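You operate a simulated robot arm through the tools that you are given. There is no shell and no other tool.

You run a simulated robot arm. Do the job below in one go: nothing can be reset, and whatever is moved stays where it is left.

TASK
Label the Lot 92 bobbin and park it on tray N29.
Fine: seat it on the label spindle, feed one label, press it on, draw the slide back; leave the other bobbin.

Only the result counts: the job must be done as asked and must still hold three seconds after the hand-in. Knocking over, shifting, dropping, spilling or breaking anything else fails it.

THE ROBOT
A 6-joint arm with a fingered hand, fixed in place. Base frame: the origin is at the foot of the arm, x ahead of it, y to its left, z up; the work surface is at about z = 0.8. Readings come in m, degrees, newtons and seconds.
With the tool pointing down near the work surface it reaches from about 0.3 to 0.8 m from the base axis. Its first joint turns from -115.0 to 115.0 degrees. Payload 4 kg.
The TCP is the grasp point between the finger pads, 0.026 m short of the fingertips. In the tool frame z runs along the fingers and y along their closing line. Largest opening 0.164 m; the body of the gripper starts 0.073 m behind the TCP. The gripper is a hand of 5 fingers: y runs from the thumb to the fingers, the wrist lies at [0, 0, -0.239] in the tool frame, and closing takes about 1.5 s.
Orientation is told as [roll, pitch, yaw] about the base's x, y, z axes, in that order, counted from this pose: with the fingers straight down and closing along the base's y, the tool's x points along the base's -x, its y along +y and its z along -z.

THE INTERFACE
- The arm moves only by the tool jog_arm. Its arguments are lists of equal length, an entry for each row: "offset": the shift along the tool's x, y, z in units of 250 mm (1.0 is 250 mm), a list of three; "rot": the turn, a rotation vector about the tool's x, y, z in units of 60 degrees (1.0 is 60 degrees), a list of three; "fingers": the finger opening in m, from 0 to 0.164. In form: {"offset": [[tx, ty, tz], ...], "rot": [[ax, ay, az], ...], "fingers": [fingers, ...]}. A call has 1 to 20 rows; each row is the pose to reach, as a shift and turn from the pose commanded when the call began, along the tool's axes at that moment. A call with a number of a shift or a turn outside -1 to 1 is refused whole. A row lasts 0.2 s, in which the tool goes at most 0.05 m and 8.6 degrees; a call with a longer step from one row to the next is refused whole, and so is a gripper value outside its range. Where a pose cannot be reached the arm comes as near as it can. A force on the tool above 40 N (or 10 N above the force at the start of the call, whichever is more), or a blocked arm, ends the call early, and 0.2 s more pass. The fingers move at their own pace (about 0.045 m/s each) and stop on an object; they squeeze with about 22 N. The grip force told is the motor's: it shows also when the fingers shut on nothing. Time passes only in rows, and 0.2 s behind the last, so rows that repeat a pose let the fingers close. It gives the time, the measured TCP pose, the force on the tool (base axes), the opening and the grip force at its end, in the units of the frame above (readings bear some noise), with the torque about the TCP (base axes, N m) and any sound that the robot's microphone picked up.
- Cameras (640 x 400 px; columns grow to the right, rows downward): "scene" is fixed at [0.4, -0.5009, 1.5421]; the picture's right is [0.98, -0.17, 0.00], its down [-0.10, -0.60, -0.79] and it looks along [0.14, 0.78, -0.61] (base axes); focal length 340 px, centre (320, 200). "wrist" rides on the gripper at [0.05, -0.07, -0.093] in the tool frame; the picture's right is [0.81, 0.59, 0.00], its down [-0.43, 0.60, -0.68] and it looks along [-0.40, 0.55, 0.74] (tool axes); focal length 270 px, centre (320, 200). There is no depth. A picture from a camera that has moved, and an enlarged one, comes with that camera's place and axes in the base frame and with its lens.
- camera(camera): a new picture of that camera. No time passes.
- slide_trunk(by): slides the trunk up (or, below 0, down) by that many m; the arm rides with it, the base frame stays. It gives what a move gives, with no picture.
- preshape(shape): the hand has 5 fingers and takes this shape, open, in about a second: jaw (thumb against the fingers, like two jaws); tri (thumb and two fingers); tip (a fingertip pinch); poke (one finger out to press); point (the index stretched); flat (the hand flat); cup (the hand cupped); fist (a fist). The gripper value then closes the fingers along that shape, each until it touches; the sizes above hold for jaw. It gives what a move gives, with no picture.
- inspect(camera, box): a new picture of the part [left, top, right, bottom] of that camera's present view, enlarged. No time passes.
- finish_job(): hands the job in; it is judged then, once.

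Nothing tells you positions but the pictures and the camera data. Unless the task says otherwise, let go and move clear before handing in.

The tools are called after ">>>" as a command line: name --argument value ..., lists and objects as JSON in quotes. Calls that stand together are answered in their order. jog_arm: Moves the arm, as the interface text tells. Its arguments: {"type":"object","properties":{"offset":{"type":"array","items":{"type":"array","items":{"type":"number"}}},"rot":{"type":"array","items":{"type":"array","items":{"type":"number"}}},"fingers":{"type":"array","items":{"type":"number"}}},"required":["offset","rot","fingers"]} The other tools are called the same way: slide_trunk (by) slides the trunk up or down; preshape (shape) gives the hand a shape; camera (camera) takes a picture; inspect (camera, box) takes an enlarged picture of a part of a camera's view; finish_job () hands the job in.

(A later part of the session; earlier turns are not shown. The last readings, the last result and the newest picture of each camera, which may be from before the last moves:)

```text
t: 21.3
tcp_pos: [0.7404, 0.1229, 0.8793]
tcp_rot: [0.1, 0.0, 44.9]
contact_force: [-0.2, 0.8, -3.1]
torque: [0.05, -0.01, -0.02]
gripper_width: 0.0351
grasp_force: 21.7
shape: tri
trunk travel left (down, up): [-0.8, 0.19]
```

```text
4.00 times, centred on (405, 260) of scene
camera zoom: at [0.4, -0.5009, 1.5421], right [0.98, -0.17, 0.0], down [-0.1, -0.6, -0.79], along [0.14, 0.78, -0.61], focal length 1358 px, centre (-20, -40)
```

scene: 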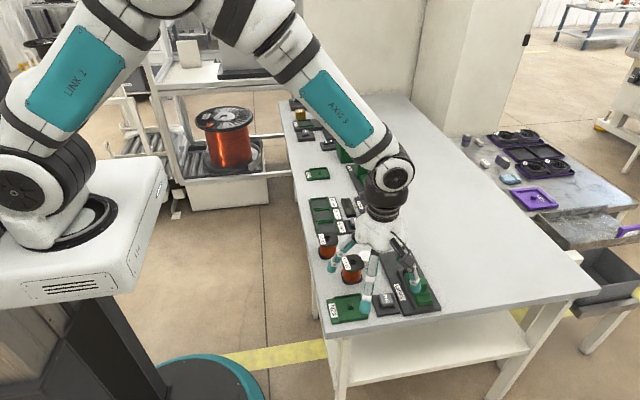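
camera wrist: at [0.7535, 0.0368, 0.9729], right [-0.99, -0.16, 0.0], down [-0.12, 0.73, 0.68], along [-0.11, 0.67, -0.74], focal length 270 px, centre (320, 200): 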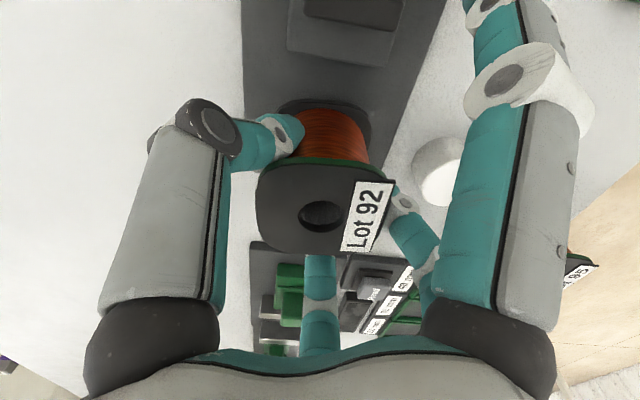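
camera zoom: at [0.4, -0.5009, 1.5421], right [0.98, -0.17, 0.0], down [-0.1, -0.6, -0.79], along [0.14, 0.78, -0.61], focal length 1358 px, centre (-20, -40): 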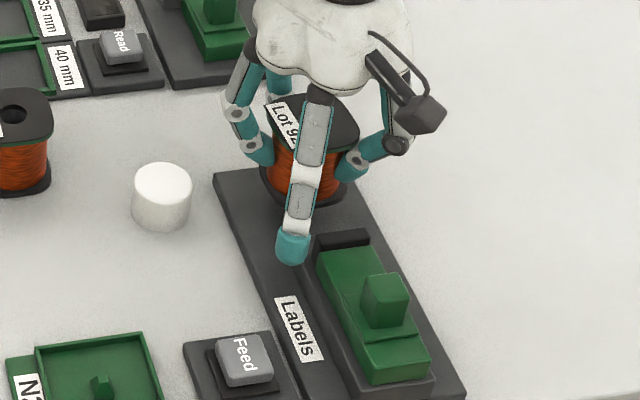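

The bore is now above the peg at about (0.740, 0.119), with the bobbin's bottom roughly 10 mm above the peg top. I'll lower gently onto the peg in small steps and watch the force.

>>> jog_arm --offset '[[0, 0, 0.015], [0, 0, 0.03], [0, 0, 0.04], [0, 0, 0.05], [0, 0, 0.06], [0, 0, 0.06]]' --rot '[[0, 0, 0], [0, 0, 0], [0, 0, 0], [0, 0, 0], [0, 0, 0], [0, 0, 0]]' --fingers '[0.03, 0.03, 0.03, 0.03, 0.03, 0.03]'

>>> camera --camera "wrist"

>>> inspect --camera "scene" --box '[360, 210, 450, 310]'

```text
t: 22.7
tcp_pos: [0.7425, 0.123, 0.8653]
tcp_rot: [0.0, 0.0, 44.9]
contact_force: [-0.1, -1.0, -3.5]
torque: [-0.01, 0.01, 0.01]
gripper_width: 0.0352
grasp_force: 21.7
shape: tri
trunk travel left (down, up): [-0.8, 0.19]
```

```text
taken
camera wrist: at [0.7548, 0.0369, 0.9583], right [-0.99, -0.16, 0.0], down [-0.12, 0.73, 0.68], along [-0.11, 0.67, -0.74], focal length 270 px, centre (320, 200)
```

wrist: 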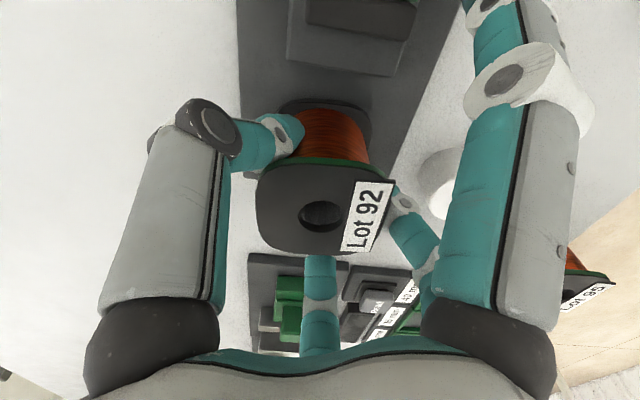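

```text
4.00 times, centred on (405, 260) of scene
camera zoom: at [0.4, -0.5009, 1.5421], right [0.98, -0.17, 0.0], down [-0.1, -0.6, -0.79], along [0.14, 0.78, -0.61], focal length 1358 px, centre (-20, -40)
```

zoom: 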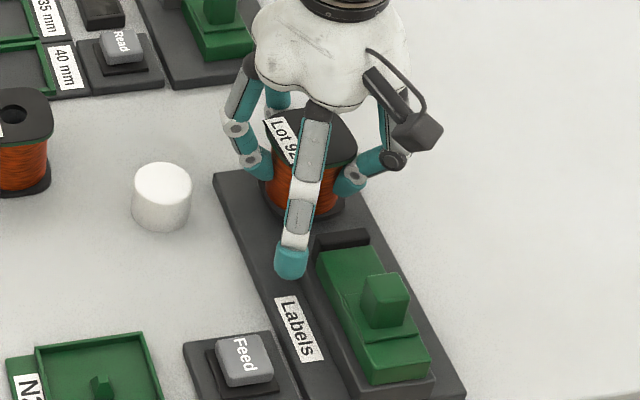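

No contact force yet, and the arm has drifted about 1.5 mm in +x while lowering. I'll correct that and go on down slowly.

>>> jog_arm --offset '[[0.0042, 0.0042, 0], [0.0042, 0.0042, 0.008], [0.0042, 0.0042, 0.016], [0.0042, 0.0042, 0.024], [0.0042, 0.0042, 0.032], [0.0042, 0.0042, 0.032]]' --rot '[[0, 0, 0], [0, 0, 0], [0, 0, 0], [0, 0, 0], [0, 0, 0], [0, 0, 0]]' --fingers '[0.03, 0.03, 0.03, 0.03, 0.03, 0.03]'

>>> inspect --camera "wrist" --box '[240, 90, 420, 270]'

>>> inspect --camera "scene" --box '[360, 210, 430, 280]'

```text
t: 24.1
tcp_pos: [0.7413, 0.121, 0.857]
tcp_rot: [0.1, 0.0, 45.0]
contact_force: [-0.4, 0.7, 0.4]
torque: [0.09, 0.07, 0.01]
gripper_width: 0.0354
grasp_force: 21.7
shape: tri
trunk travel left (down, up): [-0.8, 0.19]
```

```text
2.22 times, centred on (330, 180) of wrist
camera zoom: at [0.7533, 0.0365, 0.9502], right [-0.99, -0.16, 0.0], down [-0.12, 0.73, 0.68], along [-0.11, 0.67, -0.74], focal length 601 px, centre (298, 244)
```

zoom: 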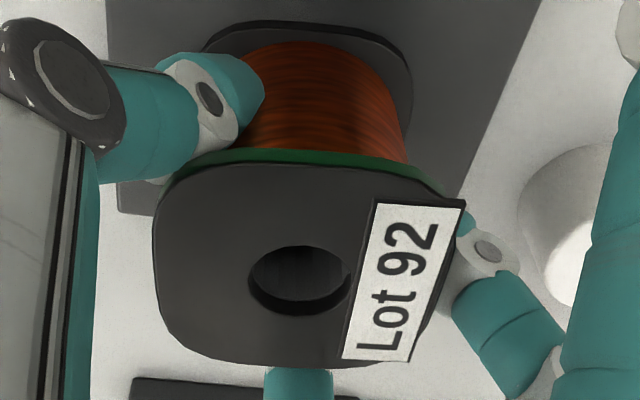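

```text
5.71 times, centred on (395, 245) of scene
camera zoom: at [0.4, -0.5009, 1.5421], right [0.98, -0.17, 0.0], down [-0.1, -0.6, -0.79], along [0.14, 0.78, -0.61], focal length 1940 px, centre (-109, -57)
```

zoom: 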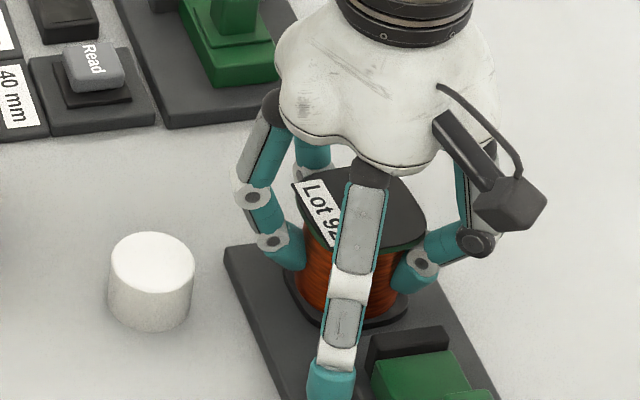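

The vertical force went from -3.5 to about 0, and the hand stands 12 mm higher than at pick-up. That matches the spindle plate height, so the bobbin is seated. I'll open the fingers as far as before and rise clear.

>>> jog_arm --offset '[[0, 0, 0], [0, 0, 0], [0, 0, 0], [0, 0, 0], [0, 0, 0], [0, 0, 0]]' --rot '[[0, 0, 0], [0, 0, 0], [0, 0, 0], [0, 0, 0], [0, 0, 0], [0, 0, 0]]' --fingers '[0.05, 0.065, 0.082, 0.085, 0.085, 0.085]'

>>> inspect --camera "wrist" --box '[240, 90, 420, 270]'

>>> inspect --camera "scene" --box '[360, 210, 430, 280]'

```text
t: 25.5
tcp_pos: [0.7405, 0.1221, 0.8564]
tcp_rot: [-0.1, -0.1, 45.0]
contact_force: [-0.4, 0.1, -0.7]
torque: [0.02, -0.05, 0.0]
gripper_width: 0.0847
grasp_force: 0.1
shape: tri
trunk travel left (down, up): [-0.8, 0.19]
```

```text
2.22 times, centred on (330, 180) of wrist
camera zoom: at [0.753, 0.0364, 0.95], right [-0.99, -0.16, 0.0], down [-0.12, 0.73, 0.68], along [-0.11, 0.67, -0.74], focal length 601 px, centre (298, 244)
```

zoom: 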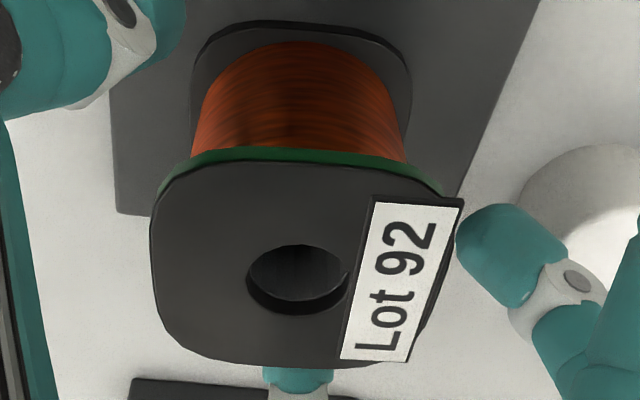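

```text
5.71 times, centred on (395, 245) of scene
camera zoom: at [0.4, -0.5009, 1.5421], right [0.98, -0.17, 0.0], down [-0.1, -0.6, -0.79], along [0.14, 0.78, -0.61], focal length 1940 px, centre (-109, -57)
```

zoom: 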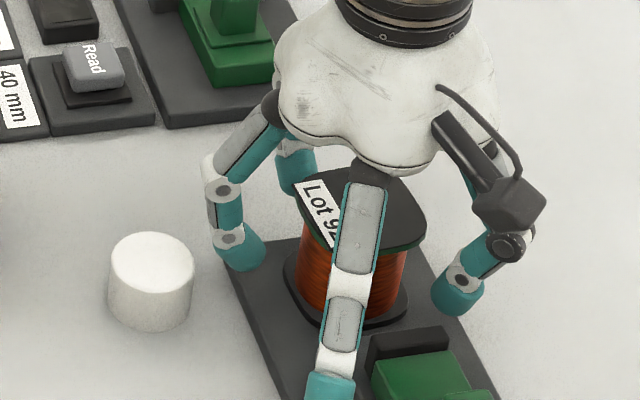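

Released cleanly, and the bobbin stands upright on the spindle. I'll rise straight up, then form the poke shape and look at where its finger lies.

>>> jog_arm --offset '[[0, 0, -0.06], [0, 0, -0.14], [0, 0, -0.24], [0, 0, -0.34], [0, 0, -0.44], [0, 0, -0.56], [0, 0, -0.56]]' --rot '[[0, 0, 0], [0, 0, 0], [0, 0, 0], [0, 0, 0], [0, 0, 0], [0, 0, 0], [0, 0, 0]]' --fingers '[0.085, 0.085, 0.085, 0.085, 0.085, 0.085, 0.085]'

>>> preshape --shape "poke"

>>> camera --camera "wrist"

>>> inspect --camera "scene" --box '[340, 170, 460, 300]'

```text
t: 27.1
tcp_pos: [0.7377, 0.1216, 0.9988]
tcp_rot: [0.0, 0.1, 44.9]
contact_force: [0.0, -0.3, -0.5]
torque: [-0.01, 0.05, 0.01]
gripper_width: 0.0843
grasp_force: 0.2
shape: tri
trunk travel left (down, up): [-0.8, 0.19]
```

```text
t: 28.0
tcp_pos: [0.7376, 0.1227, 0.9987]
tcp_rot: [0.1, 0.0, 44.9]
contact_force: [-0.7, 0.5, 0.7]
torque: [-0.01, -0.03, 0.02]
gripper_width: 0.0
grasp_force: 0.0
shape: poke
trunk travel left (down, up): [-0.8, 0.19]
```

```text
taken
camera wrist: at [0.7507, 0.0369, 1.0913], right [-0.99, -0.16, 0.0], down [-0.12, 0.73, 0.68], along [-0.11, 0.67, -0.74], focal length 270 px, centre (320, 200)
```

wrist: 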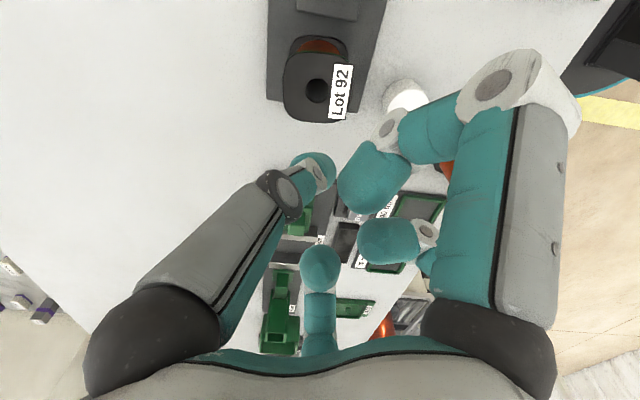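

```text
3.08 times, centred on (400, 235) of scene
camera zoom: at [0.4, -0.5009, 1.5421], right [0.98, -0.17, 0.0], down [-0.1, -0.6, -0.79], along [0.14, 0.78, -0.61], focal length 1044 px, centre (74, 92)
```

zoom: 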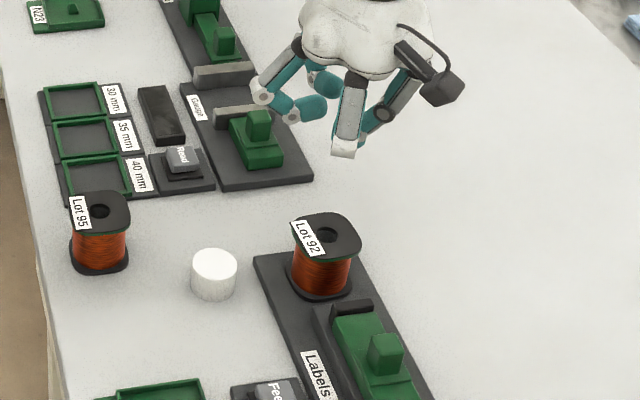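

The poke shape doesn't show a clearly extended finger. I'll compare it with "point" before choosing how to press the button.

>>> preshape --shape "point"

>>> camera --camera "wrist"

>>> inspect --camera "scene" --box '[340, 170, 460, 300]'

```text
t: 28.9
tcp_pos: [0.7379, 0.1236, 0.9991]
tcp_rot: [0.0, 0.0, 44.9]
contact_force: [0.2, 0.9, -0.3]
torque: [0.0, 0.0, -0.01]
gripper_width: 0.1581
grasp_force: 0.0
shape: point
trunk travel left (down, up): [-0.8, 0.19]
```

```text
taken
camera wrist: at [0.7508, 0.0369, 1.0913], right [-0.99, -0.16, 0.0], down [-0.12, 0.73, 0.68], along [-0.11, 0.67, -0.74], focal length 270 px, centre (320, 200)
```

wrist: 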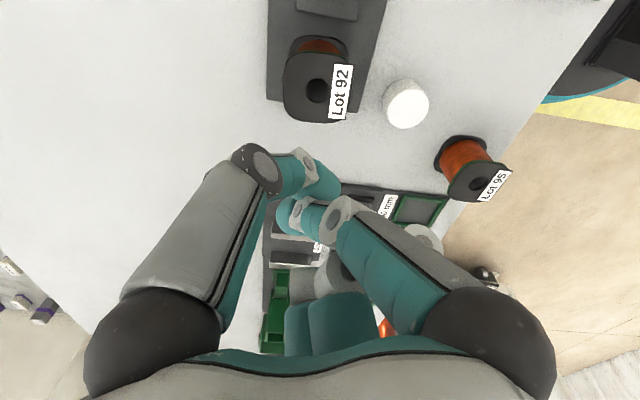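

```text
3.08 times, centred on (400, 235) of scene
camera zoom: at [0.4, -0.5009, 1.5421], right [0.98, -0.17, 0.0], down [-0.1, -0.6, -0.79], along [0.14, 0.78, -0.61], focal length 1044 px, centre (74, 92)
```

zoom: 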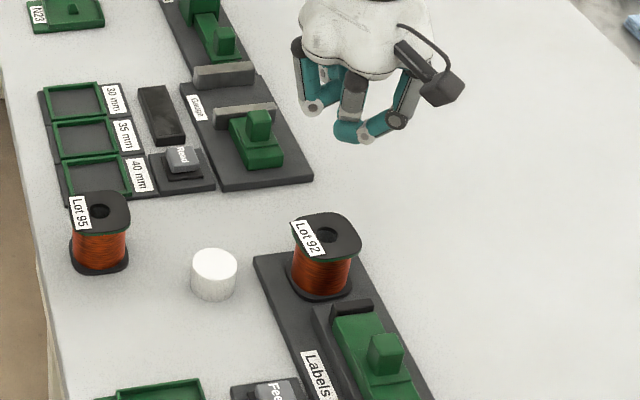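

Neither is handy, so I'll use the closed jaw, whose tips meet on the tool axis, and check its tip position.

>>> preshape --shape "jaw"

>>> jog_arm --offset '[[0, 0, 0], [0, 0, 0], [0, 0, 0], [0, 0, 0], [0, 0, 0], [0, 0, 0], [0, 0, 0], [0, 0, 0], [0, 0, 0], [0, 0, 0], [0, 0, 0]]' --rot '[[0, 0, 0], [0, 0, 0], [0, 0, 0], [0, 0, 0], [0, 0, 0], [0, 0, 0], [0, 0, 0], [0, 0, 0], [0, 0, 0], [0, 0, 0], [0, 0, 0]]' --fingers '[0.005, 0.005, 0.005, 0.005, 0.005, 0.005, 0.005, 0.005, 0.005, 0.005, 0.005]'

>>> camera --camera "wrist"

>>> inspect --camera "scene" --box '[360, 160, 440, 250]'

```text
t: 29.8
tcp_pos: [0.7384, 0.1236, 0.9986]
tcp_rot: [-0.1, -0.2, 45.1]
contact_force: [-0.2, -0.5, 0.1]
torque: [-0.02, -0.02, -0.02]
gripper_width: 0.1638
grasp_force: 0.1
shape: jaw
trunk travel left (down, up): [-0.8, 0.19]
```

```text
t: 32.2
tcp_pos: [0.7372, 0.1216, 0.998]
tcp_rot: [0.1, 0.0, 45.0]
contact_force: [0.1, 0.0, 0.7]
torque: [0.0, 0.01, 0.0]
gripper_width: 0.0053
grasp_force: 0.1
shape: jaw
trunk travel left (down, up): [-0.8, 0.19]
```

```text
taken
camera wrist: at [0.7508, 0.0369, 1.0913], right [-0.99, -0.16, 0.0], down [-0.12, 0.73, 0.68], along [-0.11, 0.67, -0.74], focal length 270 px, centre (320, 200)
```

wrist: 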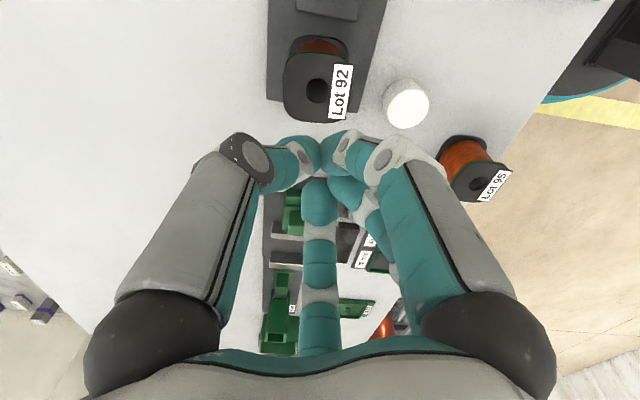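

```text
4.44 times, centred on (400, 205) of scene
camera zoom: at [0.4, -0.5009, 1.5421], right [0.98, -0.17, 0.0], down [-0.1, -0.6, -0.79], along [0.14, 0.78, -0.61], focal length 1509 px, centre (-36, 178)
```

zoom: 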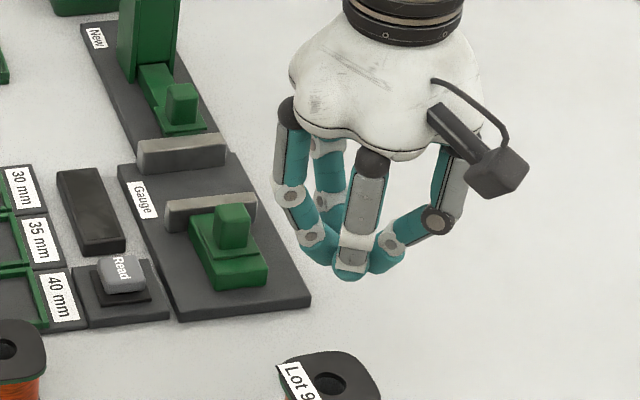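

The closed jaw makes a compact tip cluster on the tool axis. The Feed button top is at about (0.6545, -0.0115, z≈0.822), so I'll move above it and verify before pressing once.

>>> jog_arm --offset '[[0.152, -0.036, 0], [0.305, -0.072, 0], [0.457, -0.108, 0], [0.6095, -0.1445, 0], [0.6095, -0.1445, 0.1], [0.6095, -0.1445, 0.2], [0.6095, -0.1445, 0.3], [0.6095, -0.1445, 0.4], [0.6095, -0.1445, 0.4]]' --rot '[[0, 0, 0], [0, 0, 0], [0, 0, 0], [0, 0, 0], [0, 0, 0], [0, 0, 0], [0, 0, 0], [0, 0, 0], [0, 0, 0]]' --fingers '[0, 0, 0, 0, 0, 0, 0, 0, 0]'

>>> camera --camera "wrist"

>>> inspect --camera "scene" --box '[330, 210, 450, 320]'

```text
t: 34.2
tcp_pos: [0.6563, -0.0105, 0.8977]
tcp_rot: [0.1, 0.0, 45.0]
contact_force: [0.1, -0.5, -0.7]
torque: [0.0, 0.04, 0.02]
gripper_width: 0.0003
grasp_force: 22.0
shape: jaw
trunk travel left (down, up): [-0.8, 0.19]
```

```text
taken
camera wrist: at [0.6705, -0.0965, 0.9907], right [-0.99, -0.16, 0.0], down [-0.12, 0.73, 0.68], along [-0.11, 0.67, -0.74], focal length 270 px, centre (320, 200)
```

wrist: 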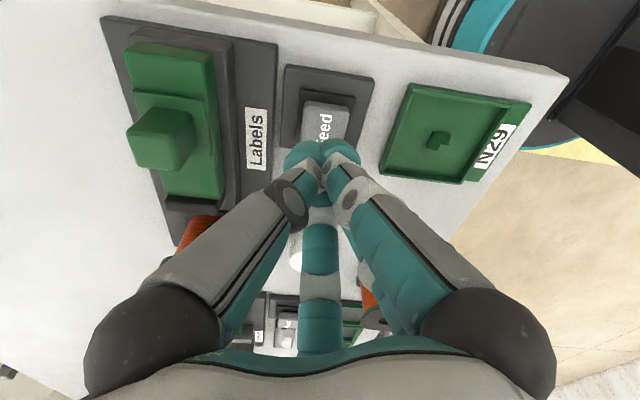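

```text
3.64 times, centred on (390, 265) of scene
camera zoom: at [0.4, -0.5009, 1.5421], right [0.98, -0.17, 0.0], down [-0.1, -0.6, -0.79], along [0.14, 0.78, -0.61], focal length 1234 px, centre (66, -36)
```

zoom: 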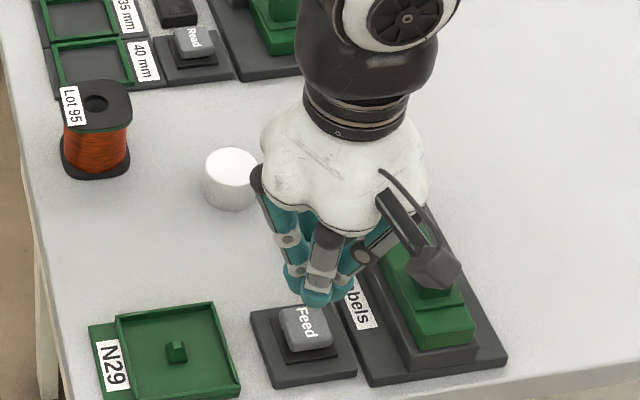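

The button is centred at about (0.654, -0.0125), almost under the fingertips. I'll go down to just above it, then press in small steps.

>>> jog_arm --offset '[[0.0096, 0.004, 0.04], [0.0096, 0.004, 0.08], [0.0096, 0.004, 0.11], [0.0096, 0.004, 0.14], [0.0096, 0.004, 0.14]]' --rot '[[0, 0, 0], [0, 0, 0], [0, 0, 0], [0, 0, 0], [0, 0, 0]]' --fingers '[0, 0, 0, 0, 0]'

>>> inspect --camera "wrist" --box '[240, 50, 420, 250]'

>>> inspect --camera "scene" --box '[340, 230, 440, 320]'

```text
t: 35.4
tcp_pos: [0.6549, -0.0133, 0.862]
tcp_rot: [0.0, 0.0, 44.9]
contact_force: [-0.1, 0.0, -0.4]
torque: [0.01, 0.0, -0.01]
gripper_width: 0.0
grasp_force: 22.1
shape: jaw
trunk travel left (down, up): [-0.8, 0.19]
```

```text
2.00 times, centred on (330, 150) of wrist
camera zoom: at [0.6678, -0.0983, 0.9546], right [-0.99, -0.16, 0.0], down [-0.12, 0.73, 0.68], along [-0.11, 0.67, -0.74], focal length 541 px, centre (300, 300)
```

zoom: 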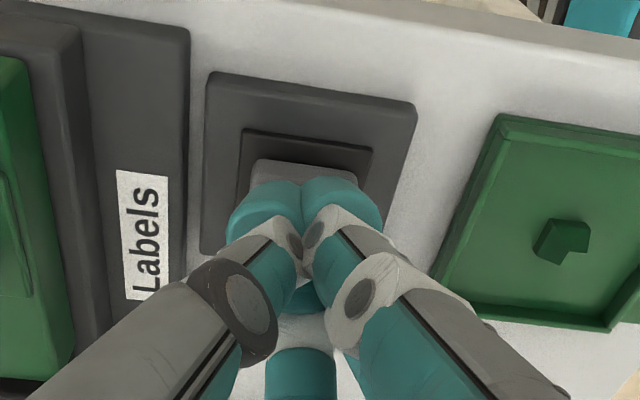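

```text
4.44 times, centred on (390, 275) of scene
camera zoom: at [0.4, -0.5009, 1.5421], right [0.98, -0.17, 0.0], down [-0.1, -0.6, -0.79], along [0.14, 0.78, -0.61], focal length 1509 px, centre (9, -133)
```

zoom: 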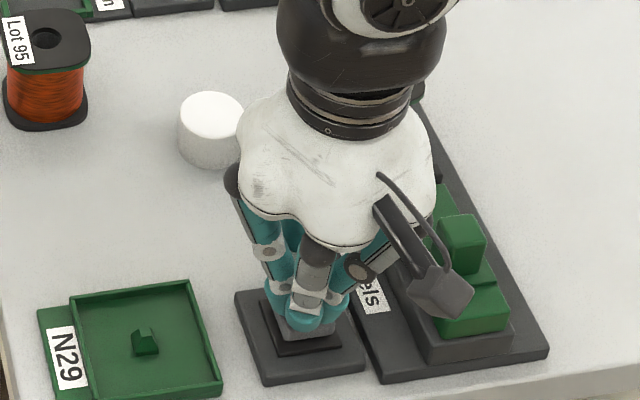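

The fingertips are just over the button. Pressing now in 1.5 mm steps, watching force and sound.

>>> jog_arm --offset '[[0, 0, 0.008], [0, 0, 0.016], [0, 0, 0.024], [0, 0, 0.032], [0, 0, 0.04]]' --rot '[[0, 0, 0], [0, 0, 0], [0, 0, 0], [0, 0, 0], [0, 0, 0]]' --fingers '[0, 0, 0, 0, 0]'

```text
t: 36.6
tcp_pos: [0.6558, -0.0115, 0.8535]
tcp_rot: [0.0, -0.1, 45.0]
contact_force: [-1.2, -1.7, 7.5]
torque: [-0.05, 0.05, 0.04]
gripper_width: 0.0
grasp_force: 21.9
shape: jaw
trunk travel left (down, up): [-0.8, 0.19]
heard: click
```

A click at 7.5 N: the Feed button has been pressed once. I'll rise at once so it isn't pressed again, and check for a fed label.

>>> jog_arm --offset '[[0, 0, -0.08], [0, 0, -0.2], [0, 0, -0.36], [0, 0, -0.5], [0, 0, -0.5]]' --rot '[[0, 0, 0], [0, 0, 0], [0, 0, 0], [0, 0, 0], [0, 0, 0]]' --fingers '[0, 0, 0, 0, 0]'

>>> camera --camera "wrist"

>>> inspect --camera "scene" --box '[360, 220, 450, 320]'

```text
t: 37.8
tcp_pos: [0.6541, -0.0111, 0.9779]
tcp_rot: [0.0, 0.0, 45.0]
contact_force: [-0.1, -0.9, 0.3]
torque: [0.0, -0.03, 0.0]
gripper_width: 0.0
grasp_force: 21.3
shape: jaw
trunk travel left (down, up): [-0.8, 0.19]
```

```text
taken
camera wrist: at [0.6676, -0.0964, 1.071], right [-0.99, -0.16, 0.0], down [-0.12, 0.73, 0.68], along [-0.11, 0.67, -0.74], focal length 270 px, centre (320, 200)
```

wrist: 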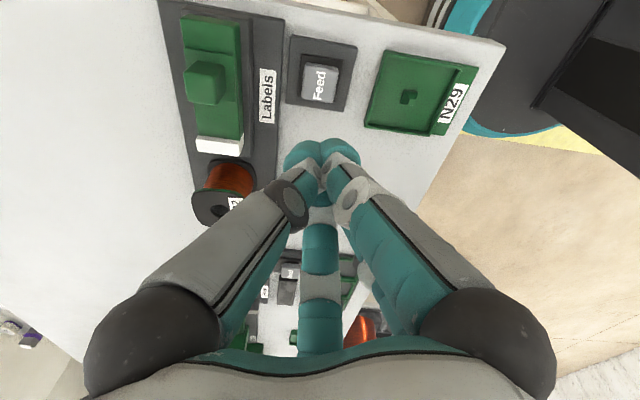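

```text
4.00 times, centred on (405, 270) of scene
camera zoom: at [0.4, -0.5009, 1.5421], right [0.98, -0.17, 0.0], down [-0.1, -0.6, -0.79], along [0.14, 0.78, -0.61], focal length 1358 px, centre (-20, -80)
```

zoom: 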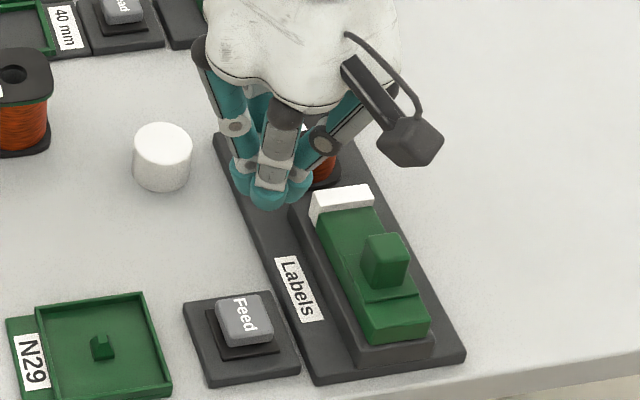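

The pad is now white: one label has been fed. Next I'll measure the slide knob closely before pushing it.

>>> inspect --camera "wrist" --box '[150, 0, 300, 230]'

>>> inspect --camera "scene" --box '[385, 255, 435, 315]'

```text
1.74 times, centred on (225, 115) of wrist
camera zoom: at [0.6676, -0.0964, 1.071], right [-0.99, -0.16, 0.0], down [-0.12, 0.73, 0.68], along [-0.11, 0.67, -0.74], focal length 470 px, centre (485, 348)
```

zoom: 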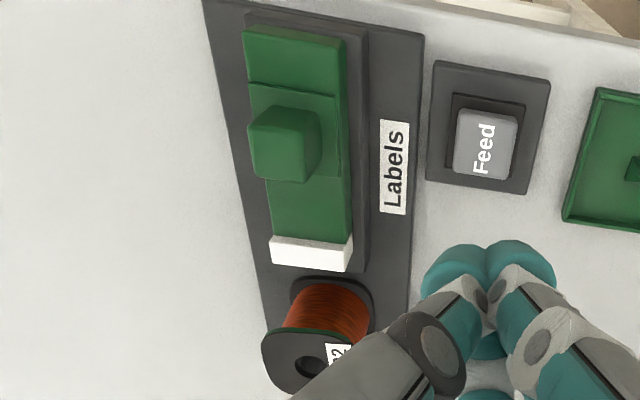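

```text
6.67 times, centred on (410, 285) of scene
camera zoom: at [0.4, -0.5009, 1.5421], right [0.98, -0.17, 0.0], down [-0.1, -0.6, -0.79], along [0.14, 0.78, -0.61], focal length 2263 px, centre (-280, -367)
```

zoom: 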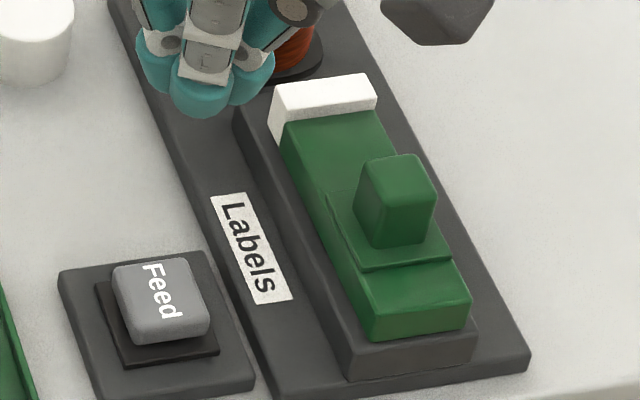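

The knob is centred at (0.739, -0.013), about 20 × 25 mm, with its top at z≈0.875. I'll turn the hand to yaw 0 above it, so thumb and fingers close along the slide's travel, and form tri.

>>> jog_arm --offset '[[-0.04, -0.041, 0], [-0.08, -0.082, 0], [-0.119, -0.123, 0], [-0.158, -0.164, 0], [-0.198, -0.205, 0], [-0.2376, -0.246, 0], [-0.2376, -0.246, 0]]' --rot '[[0, 0, 0.125], [0, 0, 0.25], [0, 0, 0.375], [0, 0, 0.5], [0, 0, 0.625], [0, 0, 0.75], [0, 0, 0.75]]' --fingers '[0, 0, 0, 0, 0, 0, 0]'

>>> preshape --shape "tri"

>>> jog_arm --offset '[[0, 0, 0], [0, 0, 0], [0, 0, 0], [0, 0, 0], [0, 0, 0]]' --rot '[[0, 0, 0], [0, 0, 0], [0, 0, 0], [0, 0, 0], [0, 0, 0]]' --fingers '[0.08, 0.08, 0.08, 0.08, 0.08]'

>>> camera --camera "wrist"

>>> inspect --camera "scene" --box '[350, 200, 470, 320]'

```text
t: 39.4
tcp_pos: [0.7428, -0.0137, 0.978]
tcp_rot: [0.0, 0.0, 0.0]
contact_force: [-0.9, -0.3, -0.3]
torque: [-0.02, 0.01, -0.01]
gripper_width: 0.0001
grasp_force: 21.7
shape: jaw
trunk travel left (down, up): [-0.8, 0.19]
```

```text
t: 40.3
tcp_pos: [0.7418, -0.0136, 0.9772]
tcp_rot: [-0.1, 0.0, 0.1]
contact_force: [0.4, 0.1, 0.1]
torque: [-0.02, -0.01, 0.02]
gripper_width: 0.1638
grasp_force: 0.0
shape: tri
trunk travel left (down, up): [-0.8, 0.19]
```

```text
t: 41.5
tcp_pos: [0.7414, -0.0125, 0.9768]
tcp_rot: [-0.1, 0.1, 0.0]
contact_force: [-0.3, -0.9, -0.1]
torque: [0.04, 0.01, 0.01]
gripper_width: 0.0805
grasp_force: 0.1
shape: tri
trunk travel left (down, up): [-0.8, 0.19]
```

```text
taken
camera wrist: at [0.6907, -0.0835, 1.07], right [-0.81, 0.59, 0.0], down [0.43, 0.6, 0.68], along [0.4, 0.55, -0.74], focal length 270 px, centre (320, 200)
```

wrist: 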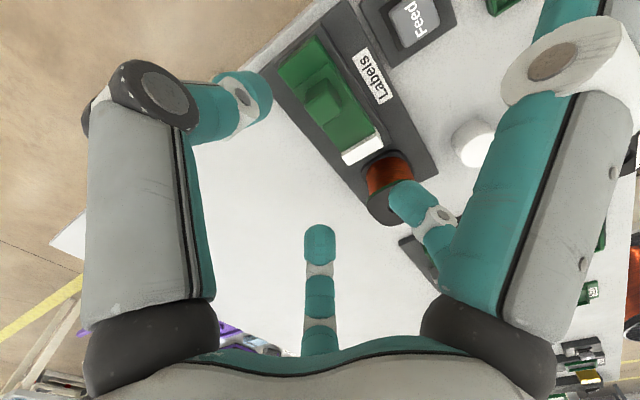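

```text
3.33 times, centred on (410, 260) of scene
camera zoom: at [0.4, -0.5009, 1.5421], right [0.98, -0.17, 0.0], down [-0.1, -0.6, -0.79], along [0.14, 0.78, -0.61], focal length 1132 px, centre (20, 0)
```

zoom: 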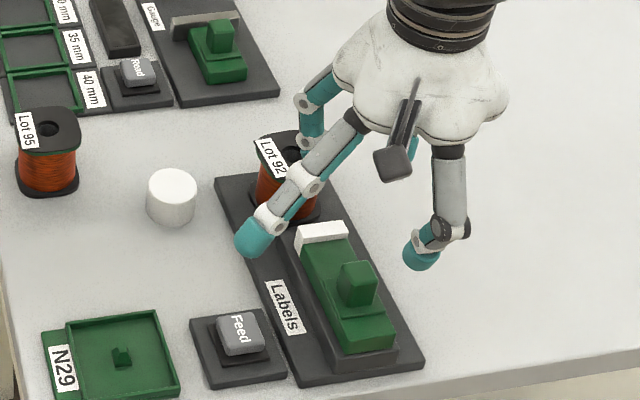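

The TCP is at about (0.741, -0.0135), nearly over the knob. I'll lower around it, keeping the tips above the slide body, and check before closing.

>>> inspect --camera "wrist" --box '[250, 20, 430, 230]'

>>> jog_arm --offset '[[0.01, -0.004, 0.06], [0.01, -0.004, 0.14], [0.01, -0.004, 0.22], [0.01, -0.004, 0.3], [0.01, -0.004, 0.34], [0.01, -0.004, 0.37], [0.01, -0.004, 0.37]]' --rot '[[0, 0, 0], [0, 0, 0], [0, 0, 0], [0, 0, 0], [0, 0, 0], [0, 0, 0], [0, 0, 0]]' --fingers '[0.08, 0.08, 0.08, 0.08, 0.08, 0.08, 0.08]'

>>> camera --camera "wrist"

>>> inspect --camera "scene" --box '[370, 220, 450, 320]'

```text
1.90 times, centred on (340, 125) of wrist
camera zoom: at [0.6907, -0.0835, 1.07], right [-0.81, 0.59, 0.0], down [0.43, 0.6, 0.68], along [0.4, 0.55, -0.74], focal length 515 px, centre (282, 343)
```

zoom: 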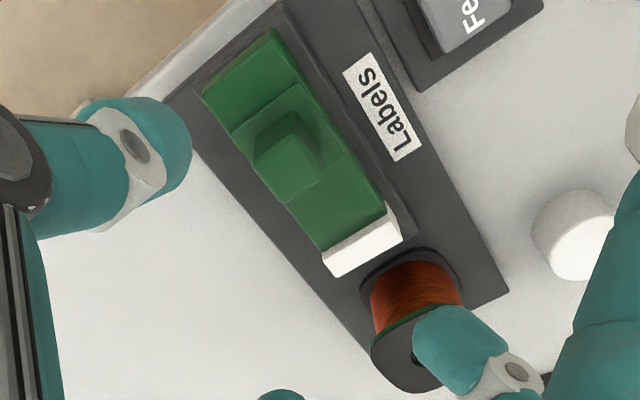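

```text
t: 43.1
tcp_pos: [0.738, -0.015, 0.8846]
tcp_rot: [0.0, -0.1, 0.1]
contact_force: [-0.3, 0.3, -0.7]
torque: [-0.02, 0.03, 0.0]
gripper_width: 0.0807
grasp_force: 0.1
shape: tri
trunk travel left (down, up): [-0.8, 0.19]
```

```text
taken
camera wrist: at [0.6875, -0.0852, 0.9774], right [-0.81, 0.59, 0.0], down [0.43, 0.6, 0.68], along [0.4, 0.55, -0.74], focal length 270 px, centre (320, 200)
```

wrist: 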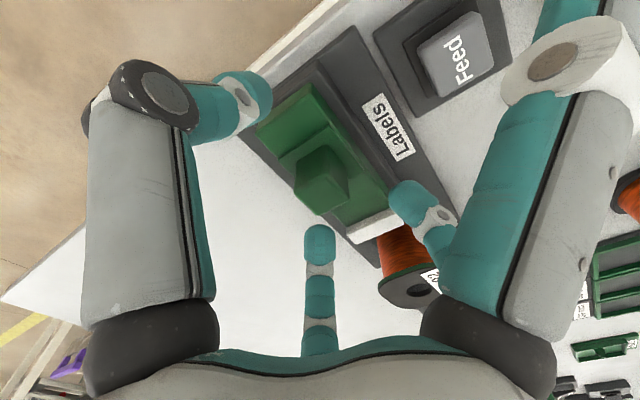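

```text
4.00 times, centred on (410, 270) of scene
camera zoom: at [0.4, -0.5009, 1.5421], right [0.98, -0.17, 0.0], down [-0.1, -0.6, -0.79], along [0.14, 0.78, -0.61], focal length 1358 px, centre (-40, -80)
```

zoom: 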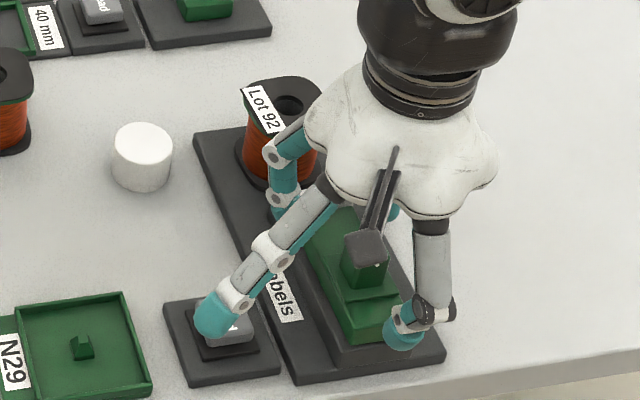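

The fingers surround the knob with clearance to the bobbin and the button. Closing on the knob.

>>> jog_arm --offset '[[0, 0, 0], [0, 0, 0], [0, 0, 0], [0, 0, 0], [0, 0, 0], [0, 0, 0]]' --rot '[[0, 0, 0], [0, 0, 0], [0, 0, 0], [0, 0, 0], [0, 0, 0], [0, 0, 0]]' --fingers '[0.06, 0.045, 0.03, 0.015, 0.01, 0.01]'

>>> camera --camera "wrist"

>>> inspect --camera "scene" --box '[370, 220, 450, 320]'

```text
t: 44.5
tcp_pos: [0.7387, -0.0135, 0.8837]
tcp_rot: [-0.1, 0.0, 0.1]
contact_force: [0.2, 9.1, 1.5]
torque: [0.23, 0.02, 0.06]
gripper_width: 0.0183
grasp_force: 22.4
shape: tri
trunk travel left (down, up): [-0.8, 0.19]
```

```text
taken
camera wrist: at [0.6875, -0.0837, 0.9775], right [-0.81, 0.59, 0.0], down [0.43, 0.6, 0.68], along [0.4, 0.55, -0.74], focal length 270 px, centre (320, 200)
```

wrist: 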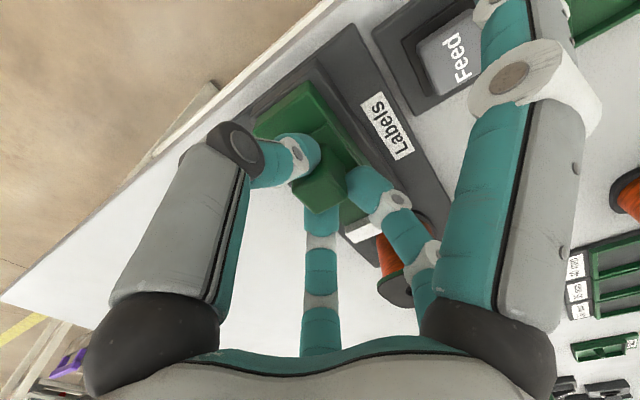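

```text
4.00 times, centred on (410, 270) of scene
camera zoom: at [0.4, -0.5009, 1.5421], right [0.98, -0.17, 0.0], down [-0.1, -0.6, -0.79], along [0.14, 0.78, -0.61], focal length 1358 px, centre (-40, -80)
```

zoom: 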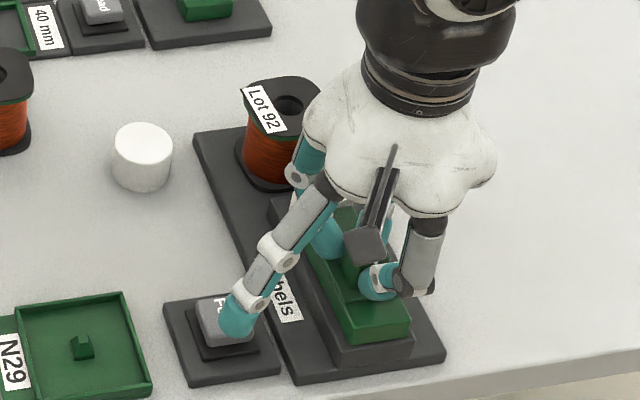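

The slide knob is held, with 9 N in y showing the slide resting against its back stop. I'll push it toward the bobbin in small steps, first about 12 mm.

>>> jog_arm --offset '[[0, 0.012, 0], [0, 0.024, 0], [0, 0.036, 0], [0, 0.048, 0], [0, 0.048, 0]]' --rot '[[0, 0, 0], [0, 0, 0], [0, 0, 0], [0, 0, 0], [0, 0, 0]]' --fingers '[0.01, 0.01, 0.01, 0.01, 0.01]'

>>> inspect --camera "wrist" --box '[250, 60, 450, 320]'

>>> inspect --camera "scene" --box '[370, 220, 450, 320]'

```text
t: 45.7
tcp_pos: [0.7385, -0.0024, 0.8851]
tcp_rot: [0.0, 0.0, 0.0]
contact_force: [3.6, -1.5, -0.7]
torque: [0.02, -0.05, 0.07]
gripper_width: 0.0186
grasp_force: 21.6
shape: tri
trunk travel left (down, up): [-0.8, 0.19]
```

```text
1.54 times, centred on (350, 190) of wrist
camera zoom: at [0.6872, -0.0729, 0.9775], right [-0.81, 0.59, 0.0], down [0.43, 0.6, 0.68], along [0.4, 0.55, -0.74], focal length 416 px, centre (274, 215)
```

zoom: 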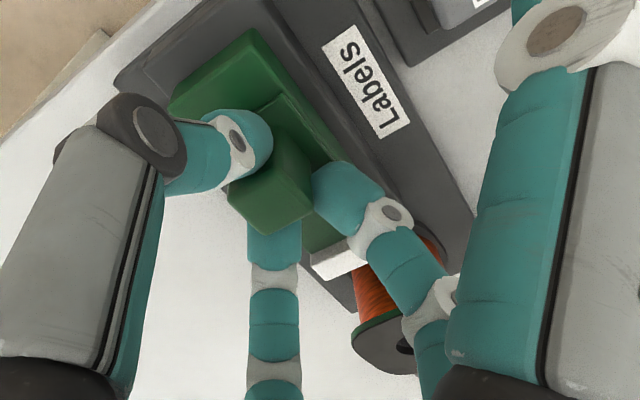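

```text
4.00 times, centred on (410, 270) of scene
camera zoom: at [0.4, -0.5009, 1.5421], right [0.98, -0.17, 0.0], down [-0.1, -0.6, -0.79], along [0.14, 0.78, -0.61], focal length 1358 px, centre (-40, -80)
```

zoom: 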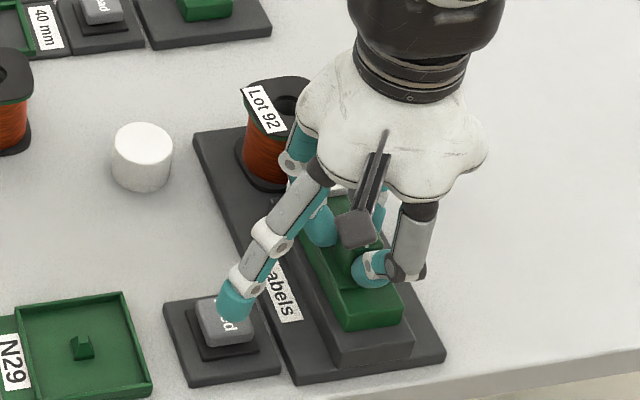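

The slide moves freely with about 1.5 N of drag. I'll keep pushing in smaller steps to find contact with the bobbin.

>>> jog_arm --offset '[[0, 0.008, 0], [0, 0.016, 0], [0, 0.02, 0], [0, 0.024, 0], [0, 0.028, 0], [0, 0.032, 0]]' --rot '[[0, 0, 0], [0, 0, 0], [0, 0, 0], [0, 0, 0], [0, 0, 0], [0, 0, 0]]' --fingers '[0.01, 0.01, 0.01, 0.01, 0.01, 0.01]'

>>> inspect --camera "wrist" --box '[250, 60, 450, 320]'

>>> inspect --camera "scene" --box '[370, 220, 450, 320]'

```text
t: 47.1
tcp_pos: [0.7377, 0.0066, 0.8851]
tcp_rot: [0.0, 0.0, 0.1]
contact_force: [2.3, -1.5, 1.9]
torque: [-0.02, -0.02, 0.08]
gripper_width: 0.0183
grasp_force: 21.9
shape: tri
trunk travel left (down, up): [-0.8, 0.19]
```

```text
1.54 times, centred on (350, 190) of wrist
camera zoom: at [0.6873, -0.0647, 0.9775], right [-0.81, 0.59, 0.0], down [0.43, 0.6, 0.68], along [0.4, 0.55, -0.74], focal length 416 px, centre (274, 215)
```

zoom: 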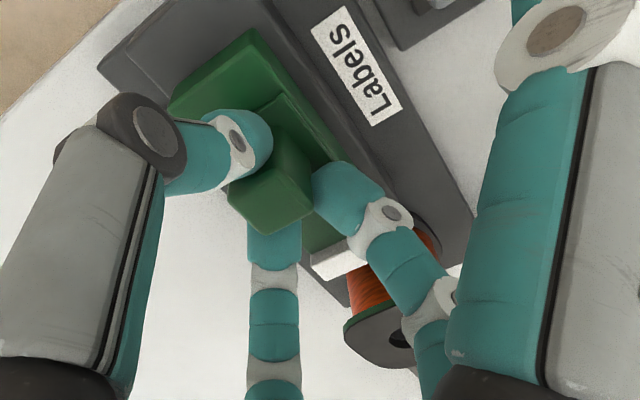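

```text
4.00 times, centred on (410, 270) of scene
camera zoom: at [0.4, -0.5009, 1.5421], right [0.98, -0.17, 0.0], down [-0.1, -0.6, -0.79], along [0.14, 0.78, -0.61], focal length 1358 px, centre (-40, -80)
```

zoom: 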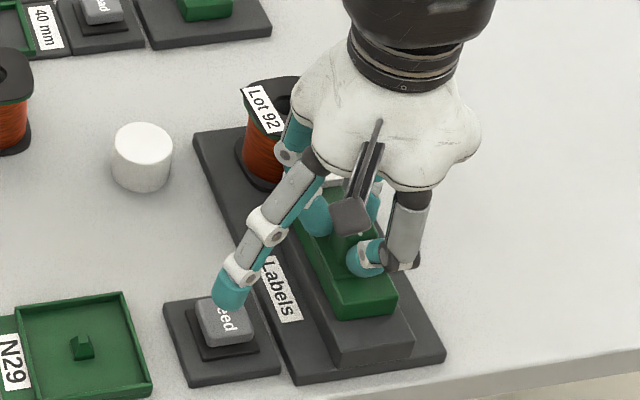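

About 19 mm of travel so far and still no contact. Continuing.

>>> jog_arm --offset '[[0, 0.006, 0], [0, 0.012, 0], [0, 0.018, 0], [0, 0.024, 0], [0, 0.028, 0]]' --rot '[[0, 0, 0], [0, 0, 0], [0, 0, 0], [0, 0, 0], [0, 0, 0]]' --fingers '[0.01, 0.01, 0.01, 0.01, 0.01]'

>>> inspect --camera "wrist" --box '[250, 60, 450, 320]'

>>> inspect --camera "scene" --box '[370, 220, 450, 320]'

```text
t: 48.3
tcp_pos: [0.7379, 0.0127, 0.8854]
tcp_rot: [0.0, 0.0, 0.1]
contact_force: [2.8, -2.3, -0.9]
torque: [-0.03, -0.07, 0.06]
gripper_width: 0.0185
grasp_force: 22.0
shape: tri
trunk travel left (down, up): [-0.8, 0.19]
```

```text
1.54 times, centred on (350, 190) of wrist
camera zoom: at [0.6873, -0.0577, 0.9776], right [-0.81, 0.59, 0.0], down [0.43, 0.6, 0.68], along [0.4, 0.55, -0.74], focal length 416 px, centre (274, 215)
```

zoom: 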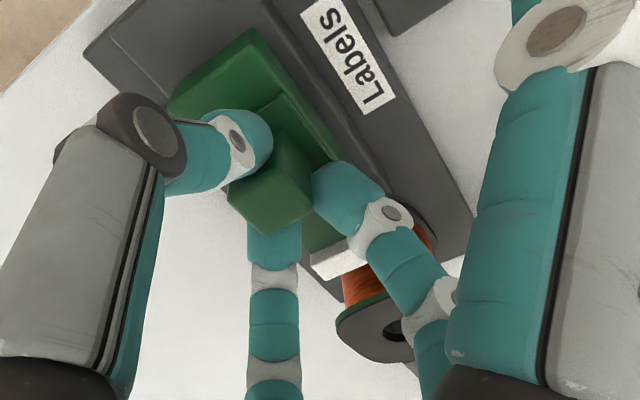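

```text
4.00 times, centred on (410, 270) of scene
camera zoom: at [0.4, -0.5009, 1.5421], right [0.98, -0.17, 0.0], down [-0.1, -0.6, -0.79], along [0.14, 0.78, -0.61], focal length 1358 px, centre (-40, -80)
```

zoom: 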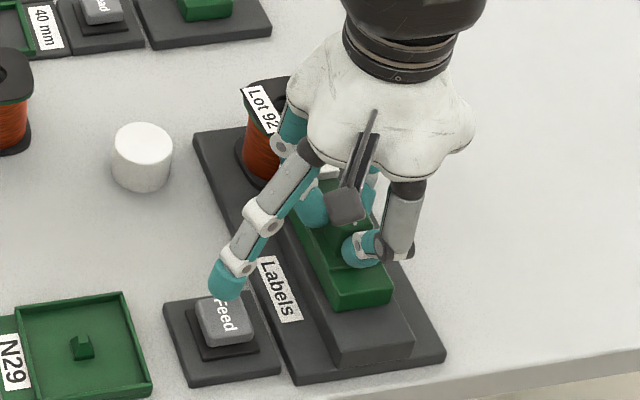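

Roughly 26 mm of travel and the pad is close to the bobbin but not touching. I'll go on with small steps.

>>> jog_arm --offset '[[0, 0.006, 0], [0, 0.012, 0], [0, 0.018, 0], [0, 0.024, 0], [0, 0.028, 0]]' --rot '[[0, 0, 0], [0, 0, 0], [0, 0, 0], [0, 0, 0], [0, 0, 0]]' --fingers '[0.01, 0.01, 0.01, 0.01, 0.01]'

>>> inspect --camera "wrist" --box '[250, 60, 450, 320]'

>>> inspect --camera "scene" --box '[370, 220, 450, 320]'

```text
t: 49.5
tcp_pos: [0.7379, 0.0196, 0.8852]
tcp_rot: [-0.1, -0.1, 0.0]
contact_force: [2.1, -1.2, -0.1]
torque: [0.02, -0.04, 0.08]
gripper_width: 0.0185
grasp_force: 21.9
shape: tri
trunk travel left (down, up): [-0.8, 0.19]
```

```text
1.54 times, centred on (350, 190) of wrist
camera zoom: at [0.6873, -0.0504, 0.9776], right [-0.81, 0.59, 0.0], down [0.43, 0.6, 0.68], along [0.4, 0.55, -0.74], focal length 416 px, centre (274, 215)
```

zoom: 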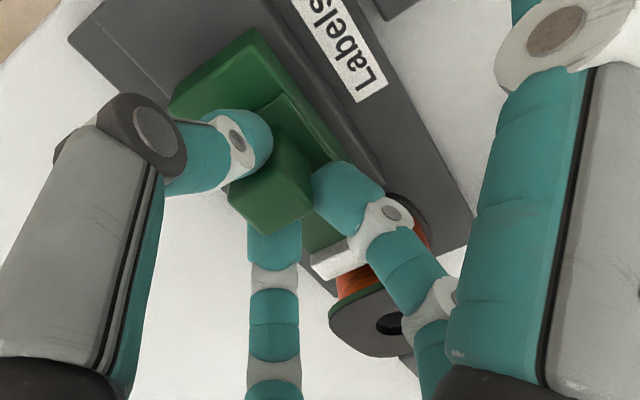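

```text
4.00 times, centred on (410, 270) of scene
camera zoom: at [0.4, -0.5009, 1.5421], right [0.98, -0.17, 0.0], down [-0.1, -0.6, -0.79], along [0.14, 0.78, -0.61], focal length 1358 px, centre (-40, -80)
```

zoom: 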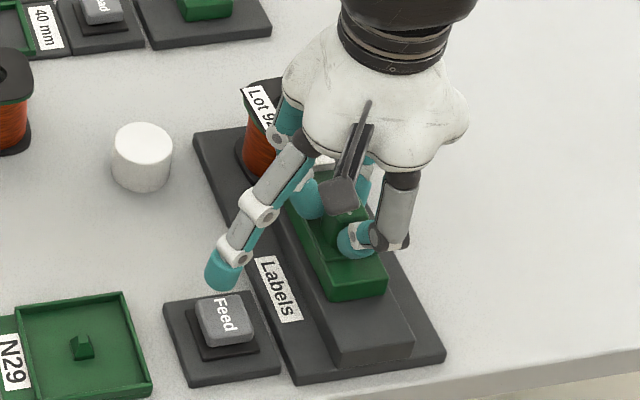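

About 33 mm of travel with the fingers still well clear of the bobbin flange. The pad is nearly at the winding, so I'll continue carefully.

>>> jog_arm --offset '[[0, 0.005, 0], [0, 0.01, 0], [0, 0.015, 0], [0, 0.02, 0], [0, 0.024, 0]]' --rot '[[0, 0, 0], [0, 0, 0], [0, 0, 0], [0, 0, 0], [0, 0, 0]]' --fingers '[0.01, 0.01, 0.01, 0.01, 0.01]'

>>> inspect --camera "wrist" --box '[280, 140, 420, 280]'

>>> inspect --camera "scene" --box '[370, 220, 450, 320]'

```text
t: 50.7
tcp_pos: [0.7378, 0.0247, 0.8846]
tcp_rot: [0.0, 0.0, -0.1]
contact_force: [3.3, -1.6, -3.8]
torque: [-0.04, -0.05, 0.06]
gripper_width: 0.0184
grasp_force: 22.1
shape: tri
trunk travel left (down, up): [-0.8, 0.19]
```

```text
2.86 times, centred on (350, 210) of wrist
camera zoom: at [0.6872, -0.0449, 0.9778], right [-0.81, 0.59, 0.0], down [0.43, 0.6, 0.68], along [0.4, 0.55, -0.74], focal length 772 px, centre (234, 171)
```

zoom: 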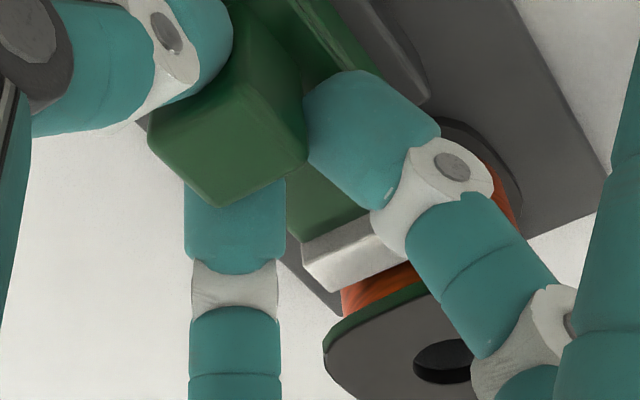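

```text
4.00 times, centred on (410, 270) of scene
camera zoom: at [0.4, -0.5009, 1.5421], right [0.98, -0.17, 0.0], down [-0.1, -0.6, -0.79], along [0.14, 0.78, -0.61], focal length 1358 px, centre (-40, -80)
```

zoom: 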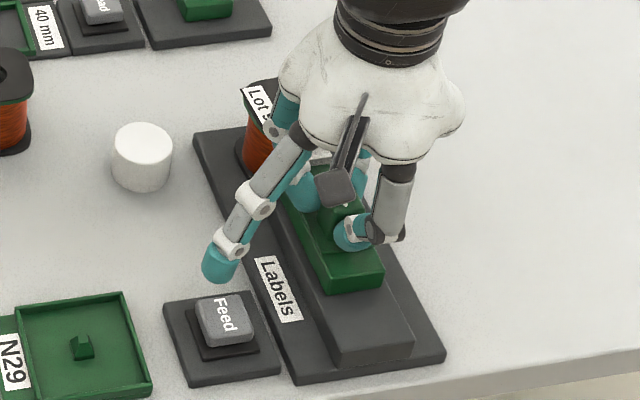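

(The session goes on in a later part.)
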